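You operate a simulated robot arm through the tools that you are given. There is no shell and no other tool. Be economical: measure what you need, move in short steps, check, and stop when the job is done.

You run a simulated two-armed robot. Do the job below in one go: nothing can be reset, and whatever is moved stays where it is left.

TASK
Put clear piece 30 in the tray's middle cell and carry the tray to the glass bench.
Fine: switch the light off before lifting the tray, use both hands for it, then dust the opal top with the felt block and put the block back. What is to be rubbed or washed off counts as gone when no trace of it is left.
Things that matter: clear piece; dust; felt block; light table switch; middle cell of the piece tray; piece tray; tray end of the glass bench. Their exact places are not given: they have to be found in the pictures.

Only the result counts: the job must be done as asked and must still hold three seconds after the hand-in. Knocking over, shifting, dropping, spilling or breaking anything else fails it.

THE ROBOT
Two 7-joint arms with two-finger parallel grippers on one trunk, on a base that drives. Base frame: it is fixed to the floor where the robot stands at the start and does not move with it; the origin is under the middle of the robot, x ahead of it, y to its left, z up. Lengths are in m, angles in degrees, forces in N, time in s.
The left shoulder is at the start at [0.05, 0.187, 1.16], the right one opposite. With the tool pointing down near the work surface each hand reaches from about 0.1 to 0.66 m from the robot's upright axis, wherever it stands, measured 20 degrees to its own side. Places, roughly: dust [0.5, 0.7, 0.9]; light table switch [0.4, 0.4, 0.9]; middle cell of the piece tray [0.6, 0.7, 0.9]; tray end of the glass bench [-1, -0.3, 0.9]. Payload 3.43 kg a hand.
The tool frame of a hand sits at the grasp point between the pads (the TCP): z along the fingers, y along the line on which they close. The tips reach 0.03 m beyond it. Largest opening 0.094 m; finger width 0.028, thickness 0.01; the body of the gripper, 0.05 by 0.096 m, starts 0.055 m behind the TCP.
Orientation is told as [roll, pitch, yaw] about the base's x, y, z axes, in that order, counted from this pose: with the fingers straight down and closing along the base's y, the tool's x points along the base's -x, its y along +y and its z along -z.

THE INTERFACE
- The arms move only by the tool apply_moves. It takes "left_deltas", "right_deltas" or both (then of equal length, played together; a hand with none holds still); each is a list of rows, each a list of 7 numbers: the shift along the tool's x, y, z in units of 25 mm (1.0 is 25 mm), then the turn, a rotation vector about the tool's x, y, z in units of 4 degrees (1.0 is 4 degrees), then the opening, from 0 (shut) to 1 (fully open). In form: [[tx, ty, tz, ax, ay, az, fingers], ...]. A call has 1 to 8 rows; each row shifts and turns the commanded pose from where the row before left it, along the tool's axes as they then stand. A call with a number of a shift or a turn outside -1 to 1 is refused whole. Rows are played at 5 a second. More than 0.05 m and 8.6 degrees between two rows, or a gripper value outside its range, and nothing of the call is played. A pose out of reach is approached as far as the arm can. The call stops where the force on the tool passes 70 N (or 10 N more than at its start, if that is more) or the arm is blocked; 0.2 s more then pass. The fingers move at their own pace (about 0.153 m/s each) and stop on an object; they squeeze with about 29 N. The grip force told is the motor's: it shows also when the fingers shut on nothing. Time passes only in rows, and 0.2 s behind the last, so rows that do not move let the fingers close. It gives the time, the measured TCP pose, the force on the tool (base axes), the opening and the grip force at its end, in the units of the frame above (readings bear some noise), with the torque about the TCP (base axes, N m) and any sound that the robot's microphone picked up, and new pictures: "pictures" is both (left out), scene, wrist or none (wrist: the cameras of the hands that moved).
- Cameras (640 x 400 px; columns grow to the right, rows downward): "scene" is now at [0.1045, -0.0522, 1.2892]; the picture's right is [-0.75, -0.66, 0.00], its down [-0.56, 0.64, -0.53] and it looks along [0.35, -0.40, -0.85] (base axes); focal length 214 px, centre (320, 200). "left" rides on the left gripper at [0.076, -0.014, -0.102] in its tool frame; the picture's right is [0.18, 0.98, 0.00], its down [-0.75, 0.14, -0.64] and it looks along [-0.63, 0.12, 0.77] (tool axes); focal length 243 px, centre (320, 200). "right" rides on the right gripper at [0.076, 0.014, -0.102] in its tool frame; the picture's right is [-0.18, 0.98, 0.00], its down [-0.75, -0.14, -0.64] and it looks along [-0.63, -0.12, 0.77] (tool axes); focal length 243 px, centre (320, 200).
- slide_trunk(by): slides the trunk up (or, below 0, down) by that many m; the arms and the scene camera ride with it, the base frame stays. It gives what a move gives, with no picture.
- base_move(legs): drives the robot by 1 to 6 legs, each [ahead, left, turn to the left] in m, m and degrees, along the robot's own axes; the way and the turn of a leg run together, so that a leg with both is an arc; at most 1.5 m and 180 degrees a leg. The arms and the cameras ride along, it lands a little off, and it stops where it bumps. It gives what a move gives, and a new picture of the scene camera.
- head_to(pan, tilt): turns the head with the scene camera to pan (to the left, within 80 degrees either way) and tilt (down, from -29 to 69), counted from straight ahead of the robot. It gives what a move gives, and a new picture of the scene camera.
- probe_pixels(camera, pixels): for up to 12 pixels [column, row] of the newest picture of that camera ("zoom" is the newest enlarged one), the place [x, y, z] in the base frame of the surface seen there, good to about 0.002 m. The clock stands still meanwhile.
- zoom(camera, box): a new picture of the part [left, top, right, bottom] of that camera's present view, enlarged. The clock stands still meanwhile.
- hand_in(): hands the job in; it is judged then, once.

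Go step by step. Measure first, check grasps and placings, and put right what went wrong. The budget is 80 turns and 260 pictures, counting those below and the enlarged ones. Unless the task says otherwise, let go and move clear before handing in, and close with one line.

The tools are called as a command line: name --argument value ..., lists and objects as JSON in quotes. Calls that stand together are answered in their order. apply_moves: Moves the arms, as the interface text tells. Its arguments: {"type":"object","properties":{"left_deltas":{"type":"array","items":{"type":"array","items":{"type":"number"}}},"right_deltas":{"type":"array","items":{"type":"array","items":{"type":"number"}}},"pictures":{"type":"string","enum":["both","scene","wrist","none"]}},"required":[]} The other tools are called the same way: slide_trunk (by) slides the trunk up or down; base_move (legs) drives the base; head_to (pan, tilt) turns the head that bears the scene camera; probe_pixels (camera, pixels) gives the place of the surface under pixels of a picture; zoom (camera, box) takes an enlarged picture of a part of a camera's view; hand_in () hands the job in.

At the start:

```text
clock: 0.0
left_tcp_pos: [0.2354, 0.3269, 1.2174]
left_tool_rot: [0.0, 0.0, 0.1]
left_force: [-0.6, -0.3, -0.1]
left_ft_torque: [0.01, -0.02, 0.03]
left_gripper_width: 0.0943
left_grip_force: 0.1
right_tcp_pos: [0.3338, 0.0677, 1.1481]
right_tool_rot: [0.0, 0.0, -0.1]
right_force: [0.1, 1.0, -0.5]
right_ft_torque: [0.0, -0.01, 0.0]
right_gripper_width: 0.0938
right_grip_force: 0.0
trunk travel left (down, up): [-0.375, 0.057]
robot x, y, heading: [-0.002, -0.0066, -0.1]
head pan, tilt: [-49.0, 58.0]
```

scene: 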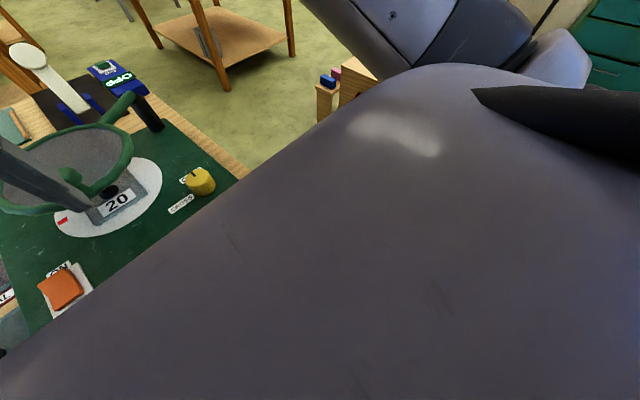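
right: 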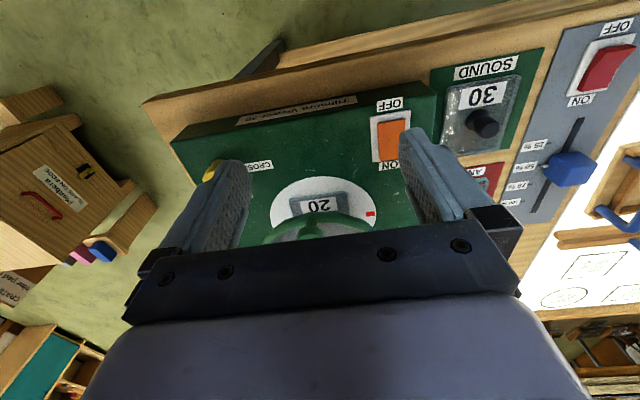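
left: 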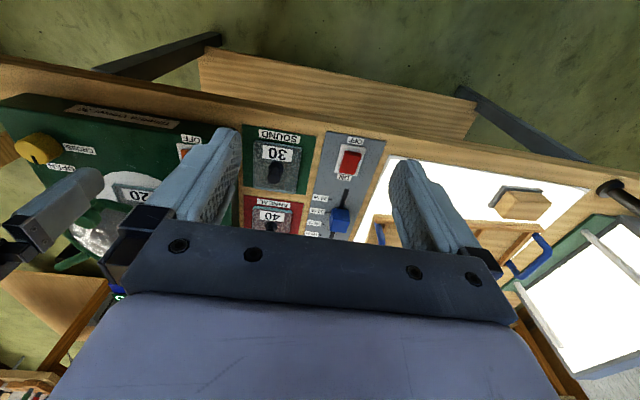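

The scene camera is turned right; the wrist views show the light table with a red switch, a slider and a tray to the left. I turn the head toward the table on the left.

head_to --pan 45 --tilt 45

```text
clock: 1.7
left_tcp_pos: [0.2354, 0.3279, 1.2179]
left_tool_rot: [0.0, 0.0, 0.0]
left_force: [-0.4, 0.7, 0.5]
left_ft_torque: [0.01, -0.01, -0.01]
left_gripper_width: 0.0942
left_grip_force: 0.1
right_tcp_pos: [0.3356, 0.0665, 1.148]
right_tool_rot: [0.1, 0.0, 0.0]
right_force: [-0.1, 0.0, 0.2]
right_ft_torque: [-0.03, -0.01, -0.01]
right_gripper_width: 0.0943
right_grip_force: 0.1
trunk travel left (down, up): [-0.375, 0.057]
robot x, y, heading: [-0.0028, 0.0002, -0.1]
head pan, tilt: [45.0, 45.0]
```

scene: 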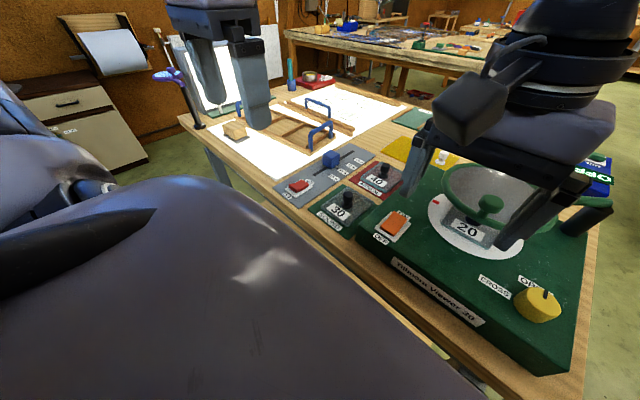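

The scene now shows the light table, tray with blue handles, tan block, switch panel and pieces. Zooming in for detail.

zoom --camera "scene" --box '[270, 130, 470, 255]'

zoom --camera "scene" --box '[180, 60, 440, 222]'

zoom --camera "right" --box '[160, 60, 640, 320]'

zoom --camera "left" --box '[220, 110, 640, 300]'

```text
3.20 times, centred on (370, 192) of scene
```

zoom: 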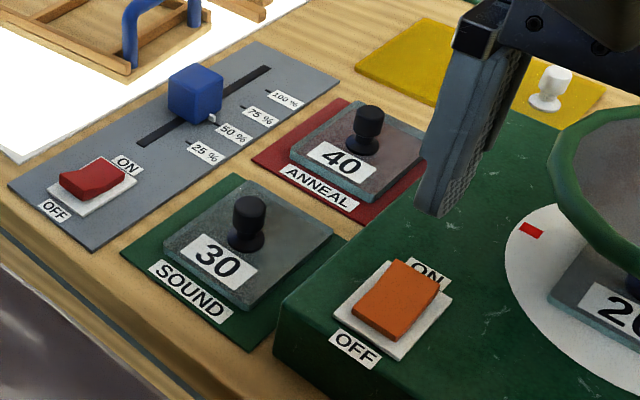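

```text
2.46 times, centred on (310, 141) of scene
```

zoom: 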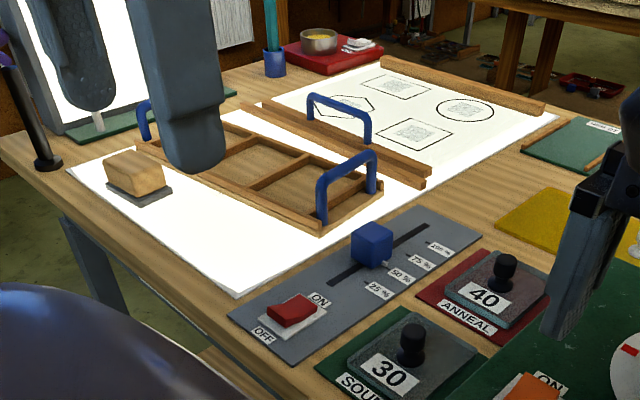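

```text
1.33 times, centred on (400, 190) of right
```

zoom: 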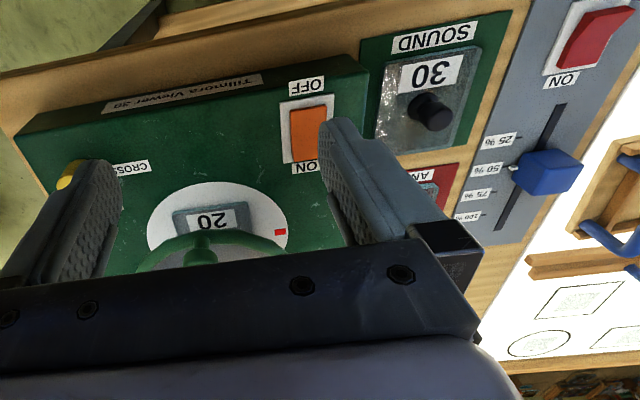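

```text
1.52 times, centred on (430, 205) of left
```

zoom: 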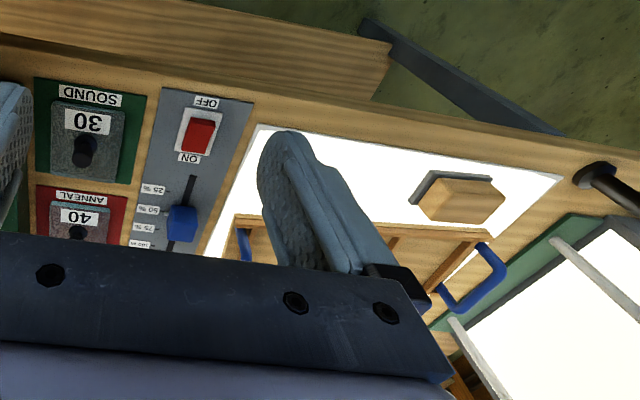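

Piece 30 with its black knob is on SOUND; tray has three cells. I probe the key places.

probe_pixels --camera "scene" --pixels '[[347, 196], [347, 206], [341, 212], [300, 185], [296, 190], [303, 184], [332, 158], [236, 132], [234, 128], [318, 102], [321, 132], [297, 130]]'

probe_pixels --camera "zoom" --pixels '[[284, 122], [278, 125], [310, 137], [462, 205], [487, 236], [165, 124], [195, 130]]'

head_to --pan 60 --tilt 40

```text
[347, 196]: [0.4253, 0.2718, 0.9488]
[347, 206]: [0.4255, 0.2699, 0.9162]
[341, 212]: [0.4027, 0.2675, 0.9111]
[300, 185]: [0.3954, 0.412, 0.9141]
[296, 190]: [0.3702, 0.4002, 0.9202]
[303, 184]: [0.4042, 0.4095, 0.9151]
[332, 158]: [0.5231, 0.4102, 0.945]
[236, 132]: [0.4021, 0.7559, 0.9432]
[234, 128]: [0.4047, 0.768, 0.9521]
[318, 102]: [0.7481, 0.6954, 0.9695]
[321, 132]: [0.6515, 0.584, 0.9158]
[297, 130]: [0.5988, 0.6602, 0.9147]
```

```text
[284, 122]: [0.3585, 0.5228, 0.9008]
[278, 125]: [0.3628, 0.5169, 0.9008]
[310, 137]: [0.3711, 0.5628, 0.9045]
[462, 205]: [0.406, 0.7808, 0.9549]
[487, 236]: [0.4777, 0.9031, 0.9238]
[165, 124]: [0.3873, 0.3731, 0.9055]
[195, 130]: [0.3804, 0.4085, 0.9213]
```

```text
clock: 2.5
left_tcp_pos: [0.2365, 0.3279, 1.217]
left_tool_rot: [0.0, 0.1, 0.0]
left_force: [-0.1, 0.1, 1.0]
left_ft_torque: [-0.02, -0.04, 0.0]
left_gripper_width: 0.0939
left_grip_force: 0.0
right_tcp_pos: [0.3343, 0.0666, 1.1472]
right_tool_rot: [-0.1, 0.0, 0.0]
right_force: [1.0, -0.4, -0.3]
right_ft_torque: [0.02, 0.0, 0.03]
right_gripper_width: 0.0942
right_grip_force: 0.1
trunk travel left (down, up): [-0.375, 0.057]
robot x, y, heading: [0.002, 0.0009, 0.0]
head pan, tilt: [60.0, 40.0]
```

scene: 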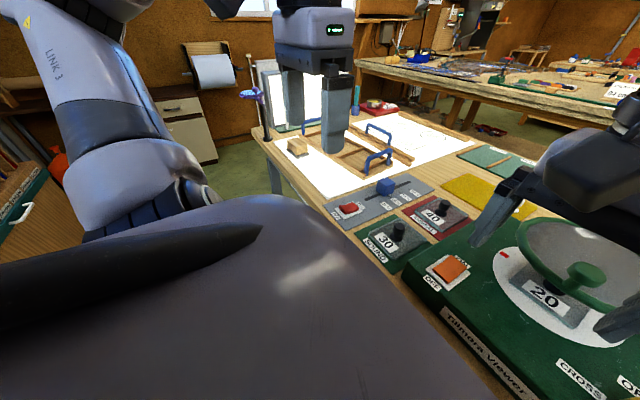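

Piece 30's knob is near (0.425, 0.271). I bring the left hand above it for a close look.

apply_moves --left_deltas '[[-0.945, -0.28, 0.7, 0, 0, 0, 1], [-0.945, -0.28, 0.7, 0, 0, 0, 1], [-0.945, -0.28, 0.7, 0, 0, 0, 1], [-0.945, -0.28, 0.7, 0, 0, 0, 1], [-0.945, -0.28, 0.7, 0, 0, 0, 1], [-0.945, -0.28, 0.7, 0, 0, 0, 1], [-0.945, -0.28, 0.7, 0, 0, 0, 1], [-0.945, -0.28, 0.7, 0, 0, 0, 1]]'

```text
clock: 4.3
left_tcp_pos: [0.4263, 0.2704, 1.0729]
left_tool_rot: [0.0, -0.1, -0.1]
left_force: [-0.6, 0.4, -0.1]
left_ft_torque: [-0.02, 0.02, 0.02]
left_gripper_width: 0.0938
left_grip_force: 0.1
right_tcp_pos: [0.3349, 0.0667, 1.1459]
right_tool_rot: [0.0, 0.0, 0.1]
right_force: [0.0, -0.9, 0.2]
right_ft_torque: [-0.01, 0.0, -0.02]
right_gripper_width: 0.0942
right_grip_force: 0.1
trunk travel left (down, up): [-0.375, 0.057]
robot x, y, heading: [0.0019, 0.0021, -0.3]
head pan, tilt: [60.0, 40.0]
```

scene: 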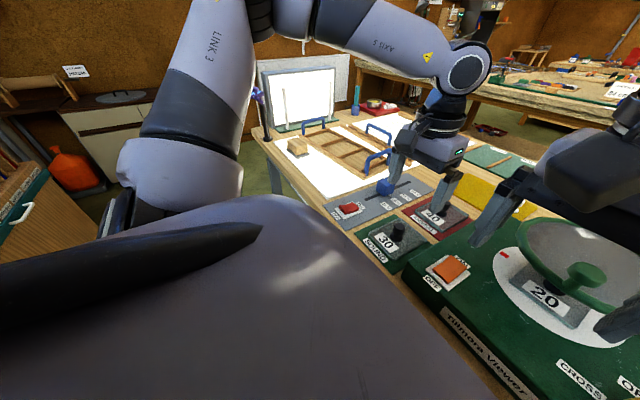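
left: 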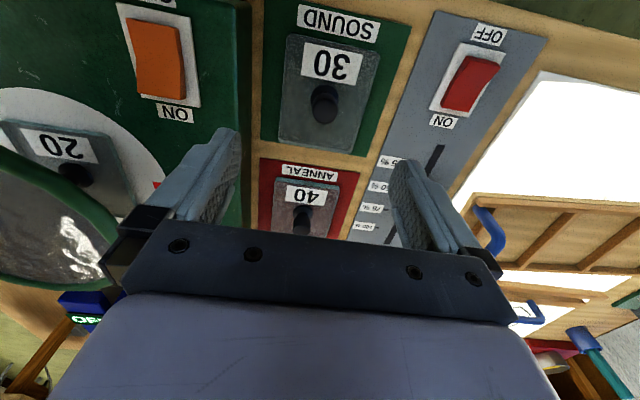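

Piece 30 appears above the fingers in the left view, knob at (324,103). Probing it and the switch.

probe_pixels --camera "left" --pixels '[[325, 95], [314, 103], [337, 103], [325, 118], [291, 38], [379, 52], [280, 136], [361, 153], [468, 90], [479, 68], [486, 58], [471, 106]]'

zoom --camera "left" --box '[240, 0, 560, 200]'

zoom --camera "scene" --box '[240, 50, 440, 200]'

```text
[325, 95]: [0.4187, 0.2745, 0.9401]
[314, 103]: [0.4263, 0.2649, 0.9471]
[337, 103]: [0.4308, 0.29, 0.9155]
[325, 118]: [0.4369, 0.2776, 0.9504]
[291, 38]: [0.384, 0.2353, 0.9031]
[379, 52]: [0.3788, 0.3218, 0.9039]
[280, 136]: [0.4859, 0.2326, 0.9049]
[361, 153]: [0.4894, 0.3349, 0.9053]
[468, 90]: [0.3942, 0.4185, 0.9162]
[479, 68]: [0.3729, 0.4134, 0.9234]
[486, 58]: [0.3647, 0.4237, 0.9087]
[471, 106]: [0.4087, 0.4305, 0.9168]
```

```text
2.00 times, centred on (400, 100) of left
```

zoom: 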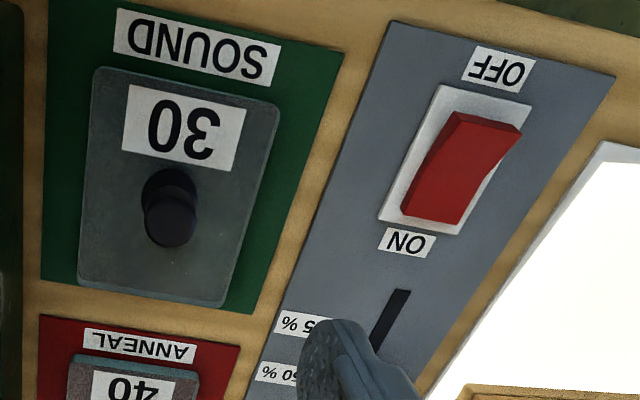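

```text
2.67 times, centred on (340, 125) of scene
```

zoom: 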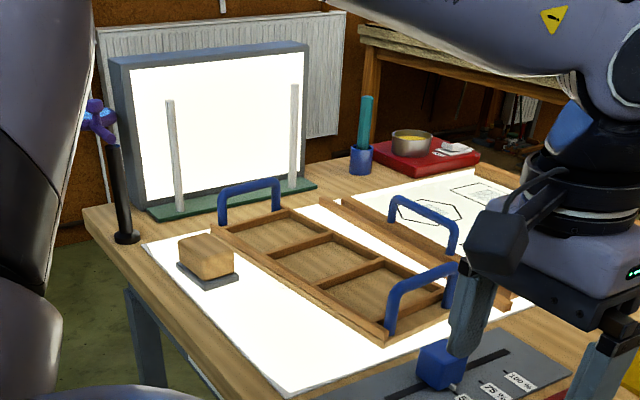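

Knob centre ≈ (0.429, 0.274), top z≈0.952, plate top ≈0.911. I descend, close and check the grip.

apply_moves --left_deltas '[[-0.11, 0.144, 0.85, 0, 0, 0, 0.65], [0, 0, 0.85, 0, 0, 0, 0.65], [0, 0, 0.85, 0, 0, 0, 0.65], [0, 0, 0.85, 0, 0, 0, 0.65], [0, 0, 0.85, 0, 0, 0, 0.65], [0, 0, 0.83, 0, 0, 0, 0.65]]' --pictures "wrist"

```text
clock: 5.7
left_tcp_pos: [0.4276, 0.2746, 0.9506]
left_tool_rot: [0.2, 0.0, 0.0]
left_force: [-0.1, -0.2, 0.7]
left_ft_torque: [0.03, 0.02, -0.03]
left_gripper_width: 0.061
left_grip_force: 0.0
right_tcp_pos: [0.3358, 0.0661, 1.1478]
right_tool_rot: [0.0, 0.0, 0.0]
right_force: [-0.7, 0.1, 0.3]
right_ft_torque: [0.0, 0.02, -0.02]
right_gripper_width: 0.0942
right_grip_force: 0.0
trunk travel left (down, up): [-0.375, 0.057]
robot x, y, heading: [0.0041, 0.006, -0.3]
head pan, tilt: [60.0, 40.0]
```

left: 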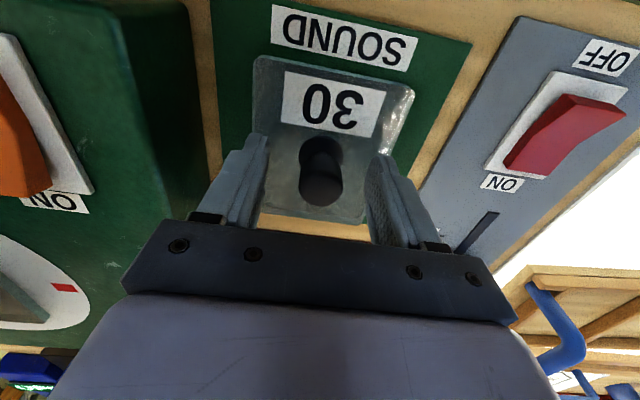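

Fingers straddle the knob (322,175). Closing and lifting slightly.

apply_moves --left_deltas '[[0, 0, 0.15, 0, 0, 0, 0.65], [0, 0, 0, 0, 0, 0, 0], [0, 0, 0, 0, 0, 0, 0], [0, 0, -0.6, 0, 0, 0, 0], [0, 0, -1, 0, 0, 0, 0]]' --pictures "wrist"

```text
clock: 6.9
left_tcp_pos: [0.4254, 0.2713, 0.9862]
left_tool_rot: [0.0, -0.1, 0.0]
left_force: [0.5, -0.1, -1.9]
left_ft_torque: [-0.02, 0.04, 0.03]
left_gripper_width: 0.0243
left_grip_force: 18.1
right_tcp_pos: [0.3345, 0.0674, 1.1485]
right_tool_rot: [-0.1, 0.0, 0.0]
right_force: [-0.8, 0.0, 0.4]
right_ft_torque: [-0.03, -0.01, -0.01]
right_gripper_width: 0.0942
right_grip_force: 0.0
trunk travel left (down, up): [-0.375, 0.057]
robot x, y, heading: [0.0003, 0.0016, 0.0]
head pan, tilt: [60.0, 40.0]
```

left: 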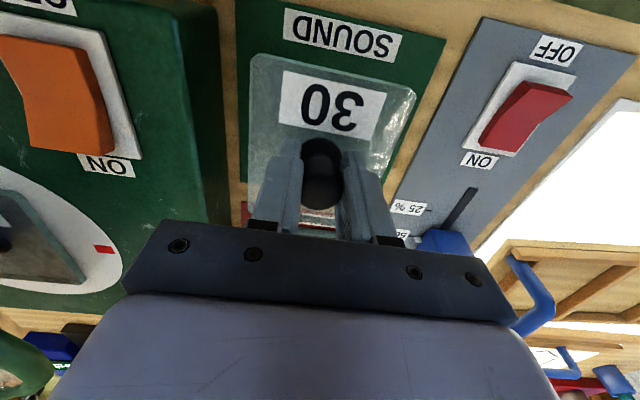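

Piece 30 is lifted and held (width 0.024, 18 N). Raising, retracting, then driving left along the table.

apply_moves --left_deltas '[[0, 0, -1, 0, 0, 0, 0], [0, 0, -1, 0, 0, 0, 0], [0.5, 0, -1, 0, 0, 0, 0], [0.5, 0, -1, 0, 0, 0, 0], [0, 0, 0, 0, 0, 0, 0]]' --pictures "none"

base_move --legs '[[0, 0.45, 0]]'

head_to --pan 25 --tilt 52

```text
clock: 8.1
left_tcp_pos: [0.4018, 0.2731, 1.0851]
left_tool_rot: [0.0, 0.0, -0.1]
left_force: [0.2, 0.1, -1.9]
left_ft_torque: [0.01, 0.01, 0.0]
left_gripper_width: 0.025
left_grip_force: 18.3
right_tcp_pos: [0.335, 0.0677, 1.1469]
right_tool_rot: [0.0, 0.0, 0.0]
right_force: [0.2, 1.8, 0.3]
right_ft_torque: [0.02, -0.03, -0.03]
right_gripper_width: 0.0941
right_grip_force: 0.0
trunk travel left (down, up): [-0.375, 0.057]
robot x, y, heading: [-0.0007, 0.0012, -0.2]
head pan, tilt: [60.0, 40.0]
```

```text
clock: 12.5
left_tcp_pos: [0.3982, 0.7271, 1.0848]
left_tool_rot: [0.1, 0.0, 0.4]
left_force: [-0.3, 0.3, -2.2]
left_ft_torque: [-0.01, -0.01, -0.01]
left_gripper_width: 0.0248
left_grip_force: 18.3
right_tcp_pos: [0.3326, 0.5201, 1.1478]
right_tool_rot: [0.0, 0.0, 0.3]
right_force: [0.1, -0.2, 1.1]
right_ft_torque: [0.02, 0.01, -0.02]
right_gripper_width: 0.0941
right_grip_force: 0.1
trunk travel left (down, up): [-0.375, 0.057]
robot x, y, heading: [-0.0001, 0.4481, 0.6]
head pan, tilt: [60.0, 40.0]
```

scene: 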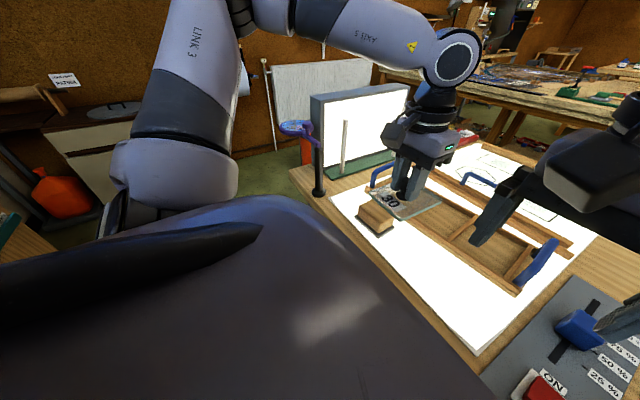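

```text
clock: 13.6
left_tcp_pos: [0.3967, 0.7282, 1.0861]
left_tool_rot: [-0.1, 0.1, 0.4]
left_force: [-0.1, 0.2, -2.0]
left_ft_torque: [0.01, -0.01, -0.02]
left_gripper_width: 0.0248
left_grip_force: 17.7
right_tcp_pos: [0.334, 0.5191, 1.1477]
right_tool_rot: [0.0, 0.0, 0.3]
right_force: [-1.3, 0.1, 0.0]
right_ft_torque: [0.01, -0.02, 0.01]
right_gripper_width: 0.0943
right_grip_force: 0.0
trunk travel left (down, up): [-0.375, 0.057]
robot x, y, heading: [-0.0026, 0.4496, 0.0]
head pan, tilt: [25.0, 52.0]
```

scene: 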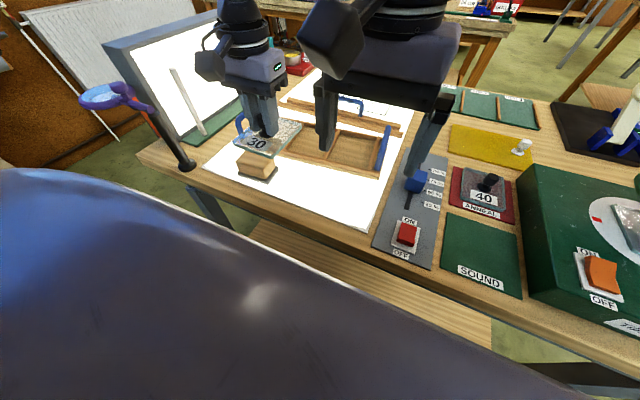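

The base is at y≈0.45, tray is in view around (340,145). Measuring the tray cells and piece.

zoom --camera "scene" --box '[200, 70, 440, 220]'

zoom --camera "left" --box '[0, 0, 640, 400]'

zoom --camera "right" --box '[0, 0, 640, 400]'

```text
2.67 times, centred on (320, 145) of scene
```

zoom: 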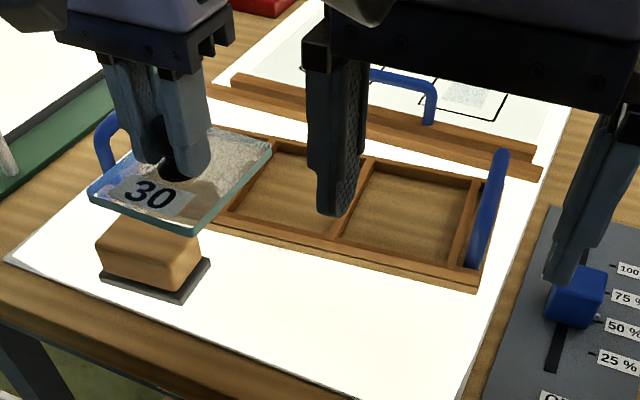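

```text
1.00 times, centred on (320, 200) of left (not enlarged: the box is as wide or as high as the picture)
```

zoom: 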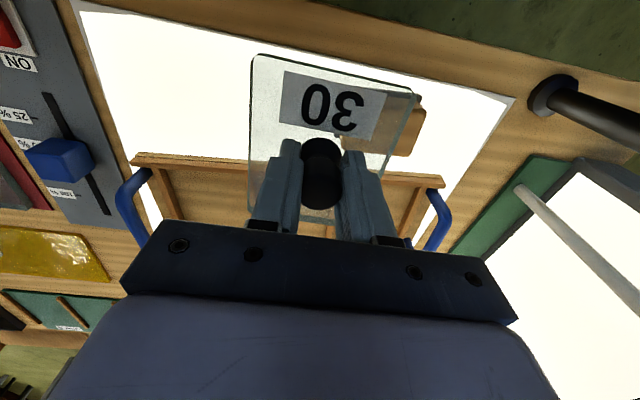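

```text
1.00 times, centred on (320, 200) of right (not enlarged: the box is as wide or as high as the picture)
```

zoom: 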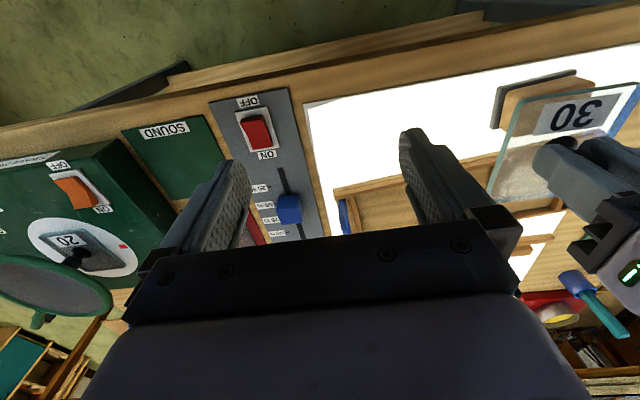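

First the light: shut the right hand and hover it over the OFF end of the rocker (~(0.368,0.415)).

apply_moves --right_deltas '[[-0.18, -0.6, 0.4, 0, 0, 0, 0], [-0.18, -0.6, 0.4, 0, 0, 0, 0], [-0.18, -0.6, 0.9, 0, 0, 0, 0], [-0.18, -0.6, 1, 0, 0, 0, 0], [-0.18, -0.6, 1, 0, 0, 0, 0], [-0.18, -0.6, 1, 0, 0, 0, 0], [-0.18, -0.56, 1, 0, 0, 0, 0], [0, 0, 0.7, 0, 0, 0, 0]]'

```text
clock: 15.3
left_tcp_pos: [0.398, 0.7262, 1.0859]
left_tool_rot: [0.0, 0.0, 0.4]
left_force: [0.4, -0.2, -2.6]
left_ft_torque: [0.01, -0.02, 0.0]
left_gripper_width: 0.0247
left_grip_force: 18.3
right_tcp_pos: [0.3657, 0.4153, 0.9873]
right_tool_rot: [-0.1, 0.0, 0.4]
right_force: [1.1, 0.2, -0.4]
right_ft_torque: [-0.01, 0.0, 0.01]
right_gripper_width: 0.0005
right_grip_force: 28.8
trunk travel left (down, up): [-0.375, 0.057]
robot x, y, heading: [-0.0016, 0.4499, 0.4]
head pan, tilt: [25.0, 52.0]
```

scene: 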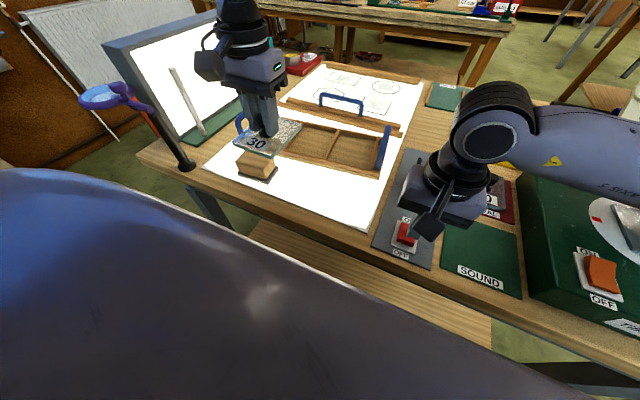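
right: 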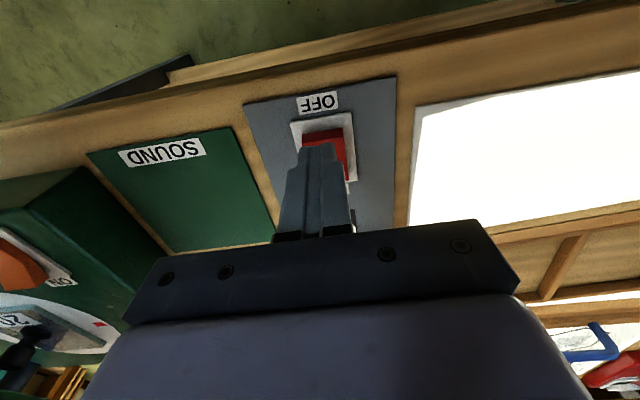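

Tips hover over the rocker near (325,140); checking exact positions and tray geometry now that it is clear.

probe_pixels --camera "right" --pixels '[[308, 136], [326, 133], [340, 133], [320, 150], [350, 165]]'

zoom --camera "scene" --box '[220, 80, 420, 205]'

```text
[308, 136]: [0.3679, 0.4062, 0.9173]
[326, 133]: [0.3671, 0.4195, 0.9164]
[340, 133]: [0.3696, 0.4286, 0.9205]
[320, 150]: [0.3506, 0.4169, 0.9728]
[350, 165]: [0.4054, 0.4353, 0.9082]
```

```text
3.20 times, centred on (320, 142) of scene
```

zoom: 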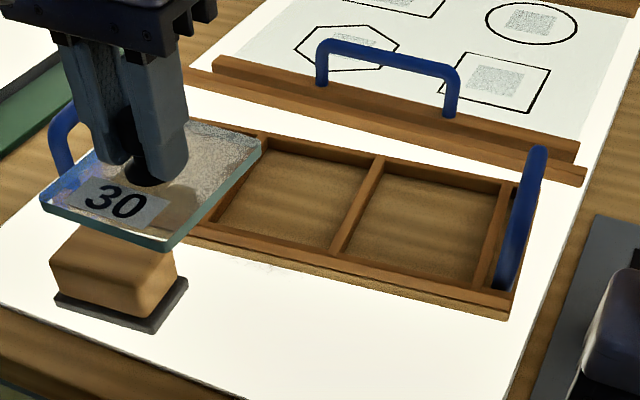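

Pressing the OFF end.

apply_moves --right_deltas '[[0, 0.12, 0.8, 0, 0, 0, 0], [0, 0, 0.4, 0, 0, 0, 0], [0, 0, 0.2, 0, 0, 0, 0], [0, 0, 0.2, 0, 0, 0, 0], [0, 0, 0.2, 0, 0, 0, 0]]'

```text
clock: 16.6
left_tcp_pos: [0.3957, 0.7275, 1.088]
left_tool_rot: [0.1, -0.1, 0.4]
left_force: [0.3, 0.3, -3.0]
left_ft_torque: [0.01, 0.03, 0.0]
left_gripper_width: 0.0249
left_grip_force: 17.7
right_tcp_pos: [0.3638, 0.4185, 0.9462]
right_tool_rot: [0.2, -0.6, 0.4]
right_force: [-2.9, -8.2, 29.0]
right_ft_torque: [-0.31, -0.33, 0.21]
right_gripper_width: 0.0
right_grip_force: 29.1
trunk travel left (down, up): [-0.375, 0.057]
robot x, y, heading: [-0.0, 0.4523, 0.4]
head pan, tilt: [25.0, 52.0]
```

scene: 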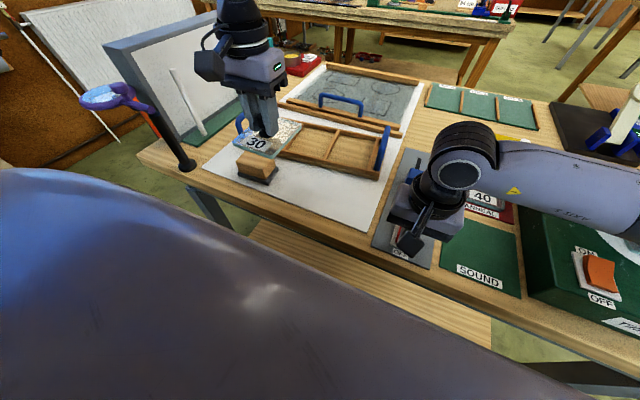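
right: 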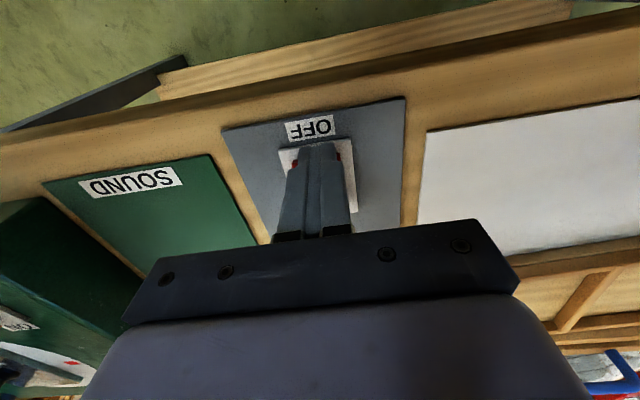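

The light went off (the opal top is grey now). I raise the right hand and look at the top for tray and dust.

apply_moves --right_deltas '[[0, 0, -1, 0, 0, 0, 0], [0, 0, -1, 0, 0, 0, 0], [0, 0, -1, 0, 0, 0, 0], [0, 0, -1, 0, 0, 0, 0], [0.5, -0.5, -1, 0, 0, 0, 0], [0.5, -0.5, -1, 0, 0, 0, 0]]' --pictures "scene"

zoom --camera "scene" --box '[220, 80, 420, 205]'

zoom --camera "scene" --box '[200, 130, 400, 255]'

```text
clock: 17.9
left_tcp_pos: [0.3978, 0.7265, 1.0867]
left_tool_rot: [0.0, 0.0, 0.3]
left_force: [-0.4, 0.3, -2.7]
left_ft_torque: [0.02, 0.02, -0.01]
left_gripper_width: 0.0247
left_grip_force: 18.6
right_tcp_pos: [0.3416, 0.3936, 1.0929]
right_tool_rot: [0.0, 0.0, 0.4]
right_force: [0.0, -1.4, -0.1]
right_ft_torque: [0.02, 0.01, 0.01]
right_gripper_width: 0.0
right_grip_force: 29.3
trunk travel left (down, up): [-0.375, 0.057]
robot x, y, heading: [-0.0006, 0.4529, 0.3]
head pan, tilt: [25.0, 52.0]
```

scene: 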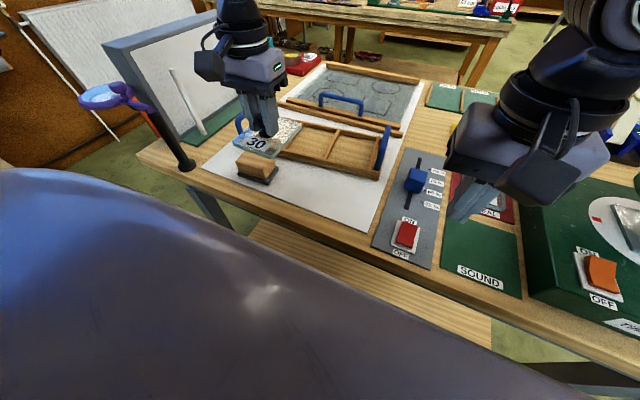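

```text
3.20 times, centred on (320, 142) of scene
```

zoom: 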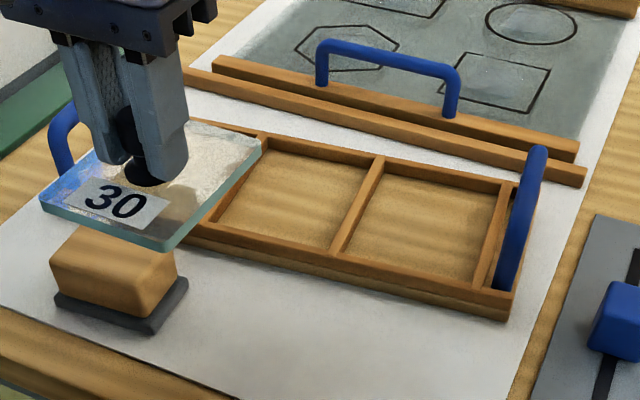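

```text
3.20 times, centred on (300, 192) of scene
```

zoom: 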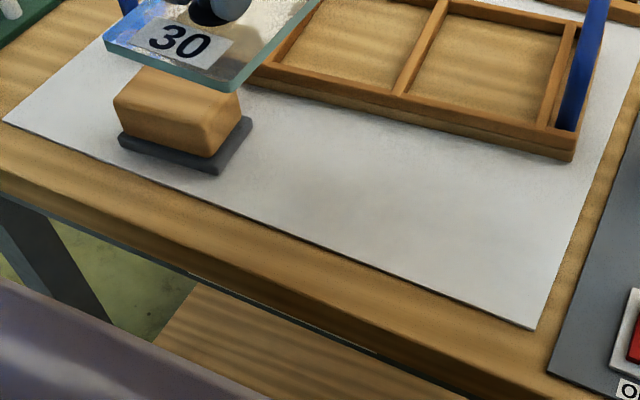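

Now measuring the middle cell, tray edges, handles.

probe_pixels --camera "scene" --pixels '[[304.0, 127.0], [335.5, 134.5], [324.5, 157.5], [290.5, 149.5], [312.5, 143], [338.5, 130], [325.6, 155.9], [375.6, 171], [379.7, 172.8], [387.5, 129], [376.9, 168.8], [236.5, 119]]'

zoom --camera "scene" --box '[220, 80, 420, 205]'

probe_pixels --camera "zoom" --pixels '[[128, 180], [142, 184], [165, 243], [255, 143], [175, 238], [42, 205], [160, 207], [135, 235], [510, 288], [320, 265], [535, 160], [262, 138]]'

```text
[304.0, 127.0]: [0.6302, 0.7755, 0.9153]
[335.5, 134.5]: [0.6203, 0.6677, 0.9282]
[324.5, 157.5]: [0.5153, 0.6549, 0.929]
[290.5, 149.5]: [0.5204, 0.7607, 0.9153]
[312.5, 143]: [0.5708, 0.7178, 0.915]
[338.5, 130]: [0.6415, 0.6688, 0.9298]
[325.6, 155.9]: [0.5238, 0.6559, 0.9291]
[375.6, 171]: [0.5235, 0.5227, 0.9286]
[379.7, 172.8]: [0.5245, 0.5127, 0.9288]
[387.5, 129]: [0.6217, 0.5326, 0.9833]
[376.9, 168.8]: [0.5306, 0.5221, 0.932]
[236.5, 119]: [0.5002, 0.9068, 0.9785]
```

```text
3.20 times, centred on (320, 142) of scene
```

zoom: 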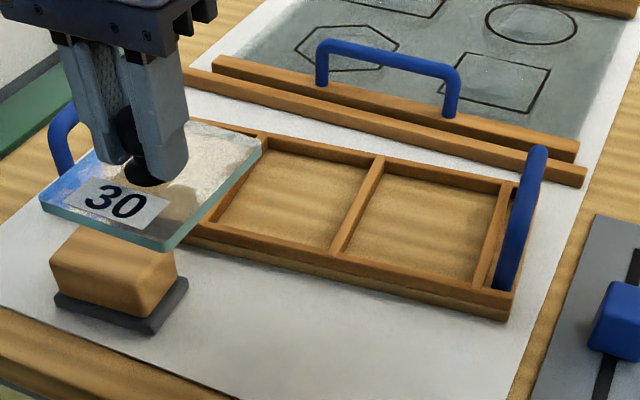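

```text
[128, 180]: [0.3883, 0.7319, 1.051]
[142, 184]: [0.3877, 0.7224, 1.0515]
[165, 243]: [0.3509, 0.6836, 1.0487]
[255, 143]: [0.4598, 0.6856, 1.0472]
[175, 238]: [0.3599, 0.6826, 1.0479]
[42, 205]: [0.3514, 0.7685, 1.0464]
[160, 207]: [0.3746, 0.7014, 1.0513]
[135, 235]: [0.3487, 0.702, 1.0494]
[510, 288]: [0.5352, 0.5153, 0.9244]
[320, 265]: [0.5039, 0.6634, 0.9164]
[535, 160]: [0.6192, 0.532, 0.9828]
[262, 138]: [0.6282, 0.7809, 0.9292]
```

Tray is yawed ≈6.3°; middle-cell centre ≈ (0.577, 0.719), floor z 0.915, wall top 0.929; the piece centre sits 8 mm ahead of the TCP. I move over the cell, turning 5.6°.

apply_moves --left_deltas '[[-0.855, -0.046, 0, 0, 0, 0, 0], [-0.855, -0.046, 0, 0, 0, 0, 0], [-0.855, -0.046, 0, 0, 0, 0, 0], [-0.855, -0.046, 0, 0, 0, 0, 0], [-0.855, -0.046, 0.7, 0, 0, 0, 0], [-0.855, -0.046, 0.8, 0, 0, 0, 0], [-0.855, -0.046, 0.8, 0, 0, -0.7, 0], [-0.855, -0.03, 0.7, 0, 0, -0.7, 0]]'

```text
clock: 19.8
left_tcp_pos: [0.5442, 0.7328, 1.0152]
left_tool_rot: [-0.2, -0.1, 6.1]
left_force: [-0.2, -0.2, -3.5]
left_ft_torque: [0.01, 0.03, -0.03]
left_gripper_width: 0.0246
left_grip_force: 18.2
left hand out of reach, approached as far as the arm can: row 7, 8
right_tcp_pos: [0.3418, 0.3922, 1.0924]
right_tool_rot: [0.0, -0.1, 0.4]
right_force: [-0.8, 0.0, -0.7]
right_ft_torque: [0.03, -0.02, -0.02]
right_gripper_width: 0.0001
right_grip_force: 29.0
trunk travel left (down, up): [-0.375, 0.057]
robot x, y, heading: [-0.0025, 0.4515, 0.4]
head pan, tilt: [25.0, 52.0]
```

scene: 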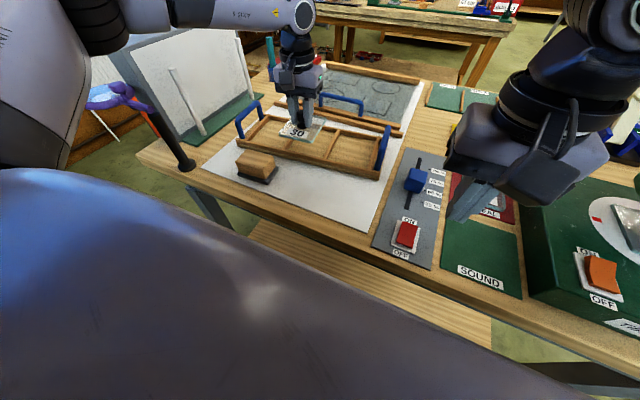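
left: 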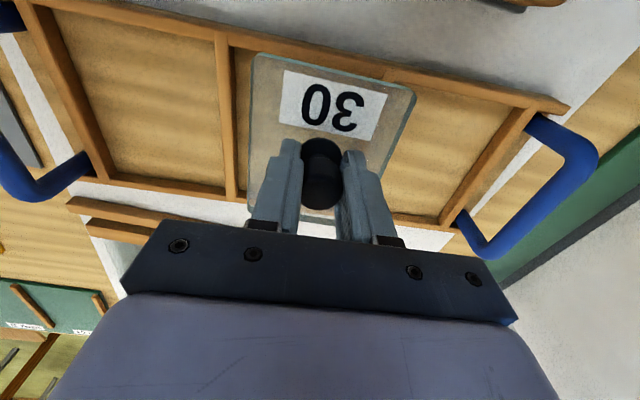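

The arm runs out of reach there; I raise and retract the hand, then reposition the base to face the tray squarely (left and slightly turned).

apply_moves --left_deltas '[[0, 0, -1, 0, 0, 0, 0], [0, 0, -1, 0, 0, 0, 0], [1, -0.4, -1, 0, 0, 0, 0], [1, -1, 0, 0, 0, 0, 0], [1, -1, 0, 0, 0, 0, 0], [1, -1, 0, 0, 0, 0, 0], [1, -1, 0, 0, 0, 0, 0]]' --pictures "none"

base_move --legs '[[0, 0.19, 0], [0, 0, 6], [0.05, 0, 0]]'

```text
clock: 21.4
left_tcp_pos: [0.432, 0.6102, 1.0893]
left_tool_rot: [-0.1, 0.1, 6.1]
left_force: [0.7, 0.0, -1.2]
left_ft_torque: [0.0, 0.04, 0.0]
left_gripper_width: 0.0247
left_grip_force: 18.1
right_tcp_pos: [0.3413, 0.3917, 1.0921]
right_tool_rot: [0.0, 0.0, 0.3]
right_force: [0.0, -0.4, -0.4]
right_ft_torque: [-0.02, -0.01, 0.03]
right_gripper_width: 0.0
right_grip_force: 28.8
trunk travel left (down, up): [-0.375, 0.057]
robot x, y, heading: [-0.0029, 0.4484, 0.5]
head pan, tilt: [25.0, 52.0]
```

```text
clock: 24.8
left_tcp_pos: [0.461, 0.86, 1.0906]
left_tool_rot: [0.0, 0.1, 12.2]
left_force: [1.0, -0.8, -2.4]
left_ft_torque: [0.01, 0.03, -0.02]
left_gripper_width: 0.025
left_grip_force: 17.8
right_tcp_pos: [0.3933, 0.6321, 1.092]
right_tool_rot: [0.0, 0.1, 6.7]
right_force: [0.2, -0.1, -0.4]
right_ft_torque: [0.01, -0.01, -0.01]
right_gripper_width: 0.0001
right_grip_force: 29.3
trunk travel left (down, up): [-0.375, 0.057]
robot x, y, heading: [0.0481, 0.6573, 6.7]
head pan, tilt: [25.0, 52.0]
```

scene: 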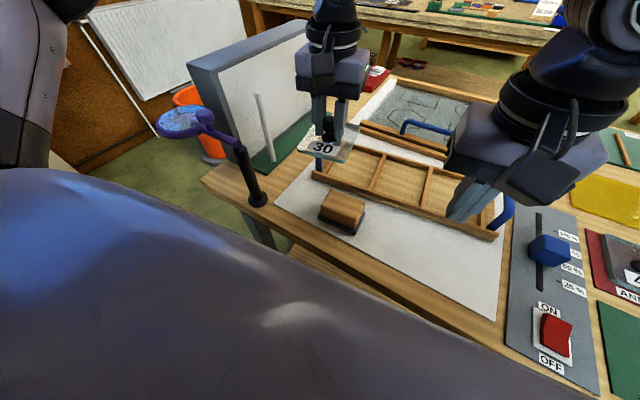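

Now the base faces the tray. Moving the left hand to the cell while the right moves clear.

apply_moves --left_deltas '[[-0.427, -0.919, 0, 0, 0, 0, 0], [-0.427, -0.919, 0, 0, 0, 0, 0], [-0.427, -0.919, 0, 0, 0, 0, 0], [-0.427, -0.919, 0, 0, 0, 0, 0], [-0.427, -0.919, 0, 0, 0, 0, 0], [-0.427, -0.919, 0, 0, 0, 0, 0], [-0.427, -0.919, 0, 0, 0, 0, 0], [0, 0, 0.8, 0, 0, 0.8, 0]]' --right_deltas '[[0, -0.8, -0.3, 0, 0, 0, 0], [0, -0.8, -0.3, 0, 0, 0, 0], [0, -0.8, 0, 0, 0, 0, 0], [0, -0.8, 0, 0, 0, 0, 0], [0, -0.8, 0, 0, 0, 0, 0], [0, -0.8, 0, 0, 0, 0, 0], [0, -0.8, 0, 0, 0, 0, 0], [0, 0, 0, 0, 0, 0, 0]]' --pictures "none"

apply_moves --left_deltas '[[0, 0, 0.8, 0, 0, 0.75, 0], [0, 0, 0.8, 0, 0, 0, 0], [0, 0, 0.4, 0, 0, 0, 0], [0, 0, 0, 0, 0, 0, 0]]'

```text
clock: 26.6
left_tcp_pos: [0.4631, 0.8557, 1.0689]
left_tool_rot: [-0.1, 0.0, 9.0]
left_force: [-0.7, -0.1, -2.3]
left_ft_torque: [0.01, 0.02, 0.0]
left_gripper_width: 0.0246
left_grip_force: 18.0
left hand out of reach, approached as far as the arm can: row 1, 2, 3, 4, 5, 6, 7
right_tcp_pos: [0.4087, 0.4954, 1.1081]
right_tool_rot: [0.0, 0.0, 6.7]
right_force: [-0.2, 0.4, 0.2]
right_ft_torque: [0.01, -0.01, -0.01]
right_gripper_width: 0.0001
right_grip_force: 29.0
trunk travel left (down, up): [-0.375, 0.057]
robot x, y, heading: [0.0477, 0.655, 6.7]
head pan, tilt: [25.0, 52.0]
```

```text
clock: 27.6
left_tcp_pos: [0.46, 0.8549, 1.0197]
left_tool_rot: [0.0, -0.2, 5.9]
left_force: [-2.5, -6.1, 10.0]
left_ft_torque: [0.35, -0.36, -0.13]
left_gripper_width: 0.0249
left_grip_force: 18.3
right_tcp_pos: [0.4087, 0.4937, 1.1079]
right_tool_rot: [0.1, -0.1, 6.7]
right_force: [0.2, 0.3, -0.3]
right_ft_torque: [0.05, 0.03, -0.02]
right_gripper_width: 0.0002
right_grip_force: 29.1
trunk travel left (down, up): [-0.375, 0.057]
robot x, y, heading: [0.0442, 0.6535, 6.6]
head pan, tilt: [25.0, 52.0]
```

scene: 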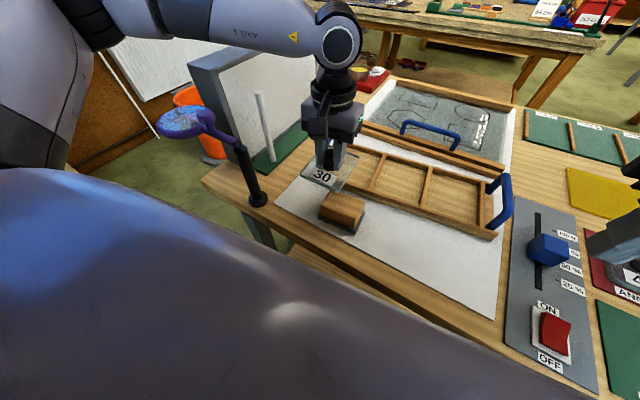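
left: 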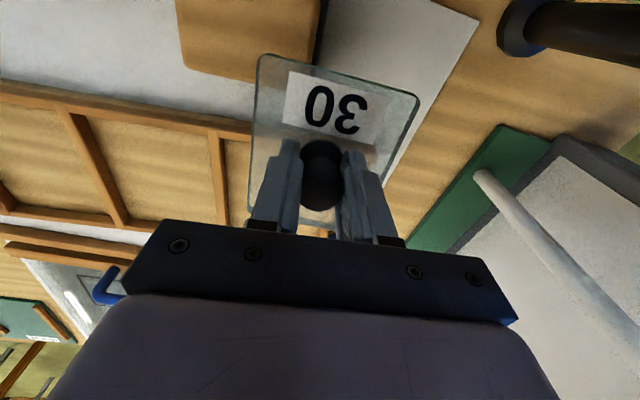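

The lateral move was refused as out of reach, and the descent then touched something (10 N, probably the left handle). I lift straight up and try a sideways move.

apply_moves --left_deltas '[[0, 0, -0.6, 0, 0, 0, 0], [0, 0, -1, 0, 0, 0, 0], [0, 0, -1, 0, 0, 0, 0], [0, -1, 0, 0, 0, 0, 0], [0, -1, 0, 0, 0, 0, 0]]'

```text
clock: 28.8
left_tcp_pos: [0.446, 0.8408, 1.0791]
left_tool_rot: [0.0, -0.1, 6.1]
left_force: [-0.7, -0.5, -2.7]
left_ft_torque: [0.0, 0.05, 0.01]
left_gripper_width: 0.0246
left_grip_force: 17.9
left hand out of reach, approached as far as the arm can: row 4, 5
right_tcp_pos: [0.4088, 0.495, 1.1078]
right_tool_rot: [0.0, -0.1, 6.7]
right_force: [0.0, 0.5, 0.7]
right_ft_torque: [-0.04, 0.02, 0.01]
right_gripper_width: 0.0
right_grip_force: 29.4
trunk travel left (down, up): [-0.375, 0.057]
robot x, y, heading: [0.044, 0.6519, 6.8]
head pan, tilt: [25.0, 52.0]
```

scene: 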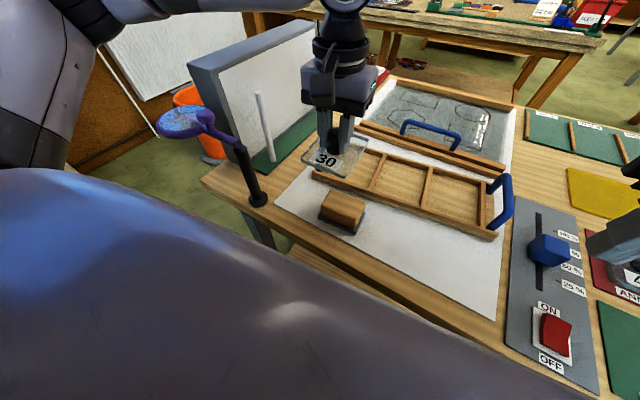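
left: 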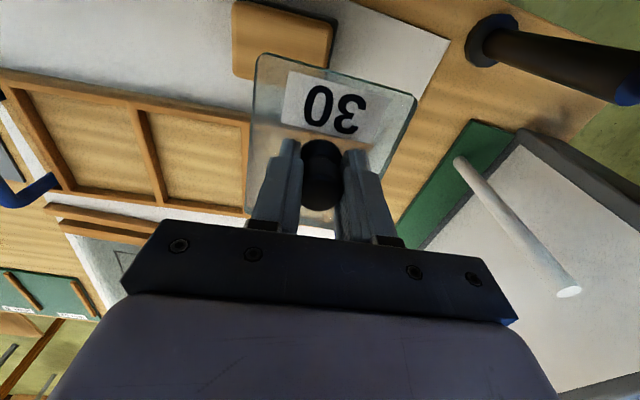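

Moving inward is limited for this arm, so I bring the base back right so the cell lies in the left hand's good zone.

base_move --legs '[[0, -0.19, 0], [0.06, 0, 0]]'

```text
clock: 31.3
left_tcp_pos: [0.4601, 0.6473, 1.0791]
left_tool_rot: [-0.1, 0.0, 6.4]
left_force: [-0.1, 0.1, -1.8]
left_ft_torque: [0.0, 0.03, -0.02]
left_gripper_width: 0.0248
left_grip_force: 17.8
right_tcp_pos: [0.4259, 0.3028, 1.1081]
right_tool_rot: [0.0, 0.1, 7.0]
right_force: [-1.4, -0.3, -0.1]
right_ft_torque: [0.01, 0.0, 0.0]
right_gripper_width: 0.0
right_grip_force: 28.7
trunk travel left (down, up): [-0.375, 0.057]
robot x, y, heading: [0.0603, 0.4571, 7.1]
head pan, tilt: [25.0, 52.0]
stopped in leg 1: the robot was blocked; the commanded pose is now the measured one
```

scene: 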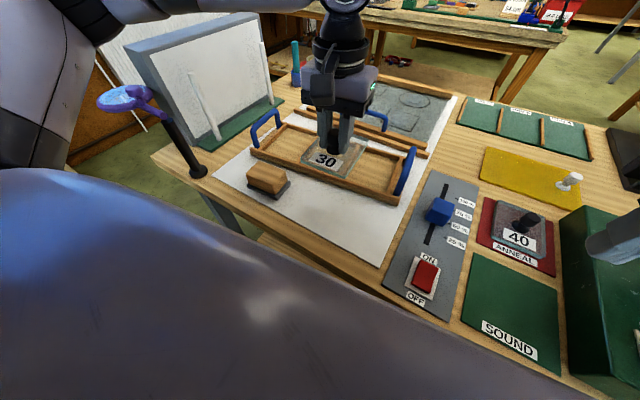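

Base stops at x≈0.06 (front limit); cell is now at ~20° left of the robot, 0.57 m out. Rechecking the tray's position.

zoom --camera "scene" --box '[230, 90, 430, 215]'

probe_pixels --camera "zoom" --pixels '[[66, 198], [128, 107], [540, 353], [90, 150], [140, 77], [545, 310], [420, 300], [405, 288], [450, 215], [430, 205], [245, 130], [195, 212]]'

```text
3.20 times, centred on (330, 152) of scene
```

zoom: 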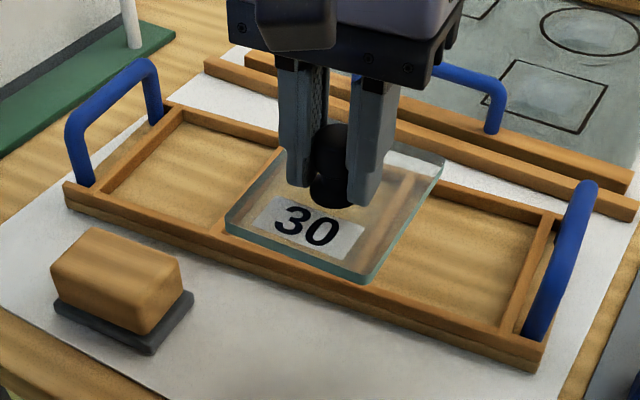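

```text
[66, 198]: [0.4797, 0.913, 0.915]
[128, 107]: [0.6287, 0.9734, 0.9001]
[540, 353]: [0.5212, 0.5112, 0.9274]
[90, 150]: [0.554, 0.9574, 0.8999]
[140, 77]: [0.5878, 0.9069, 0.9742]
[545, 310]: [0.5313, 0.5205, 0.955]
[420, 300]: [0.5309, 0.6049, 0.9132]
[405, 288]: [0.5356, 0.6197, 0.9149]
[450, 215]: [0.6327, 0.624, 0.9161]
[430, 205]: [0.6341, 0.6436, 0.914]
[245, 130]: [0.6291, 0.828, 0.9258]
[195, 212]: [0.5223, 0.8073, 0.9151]
```

Tray unchanged (front corners (0.480,0.913), (0.521,0.511), yaw ≈5.9°). Moving over the cell at height.

apply_moves --left_deltas '[[-0.775, 0.3975, 0, 0, 0, 0, 0], [-0.775, 0.3975, 0, 0, 0, 0, 0], [-0.775, 0.3975, 0, 0, 0, 0, 0], [-0.775, 0.3975, 0, 0, 0, 0, 0], [-0.775, 0.3975, 0, 0, 0, 0, 0], [-0.775, 0.3975, 0, 0, 0, 0, 0], [0, 0, 0.5, 0, 0, 0, 0]]'

```text
clock: 32.9
left_tcp_pos: [0.5471, 0.7363, 1.0652]
left_tool_rot: [-0.2, -0.1, 6.4]
left_force: [0.8, -0.8, -2.7]
left_ft_torque: [0.02, 0.01, -0.01]
left_gripper_width: 0.0249
left_grip_force: 17.9
left hand out of reach, approached as far as the arm can: row 2, 4, 5, 6
right_tcp_pos: [0.426, 0.3026, 1.1072]
right_tool_rot: [0.0, 0.0, 6.9]
right_force: [-0.1, 0.0, 0.1]
right_ft_torque: [-0.02, -0.02, -0.01]
right_gripper_width: 0.0
right_grip_force: 28.7
trunk travel left (down, up): [-0.375, 0.057]
robot x, y, heading: [0.0622, 0.457, 7.2]
head pan, tilt: [25.0, 52.0]
```

scene: 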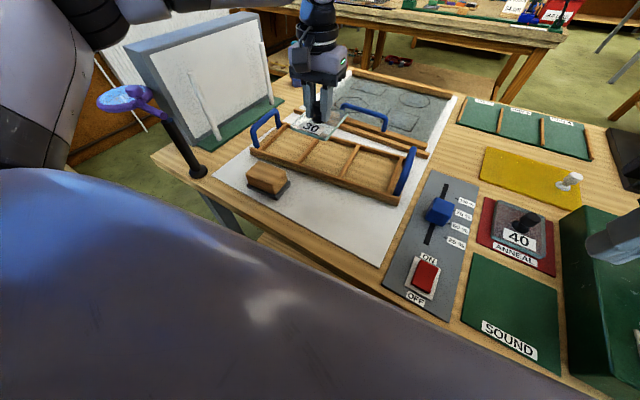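
left: 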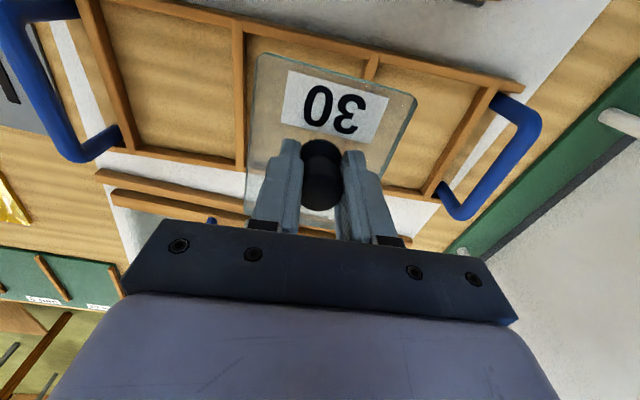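

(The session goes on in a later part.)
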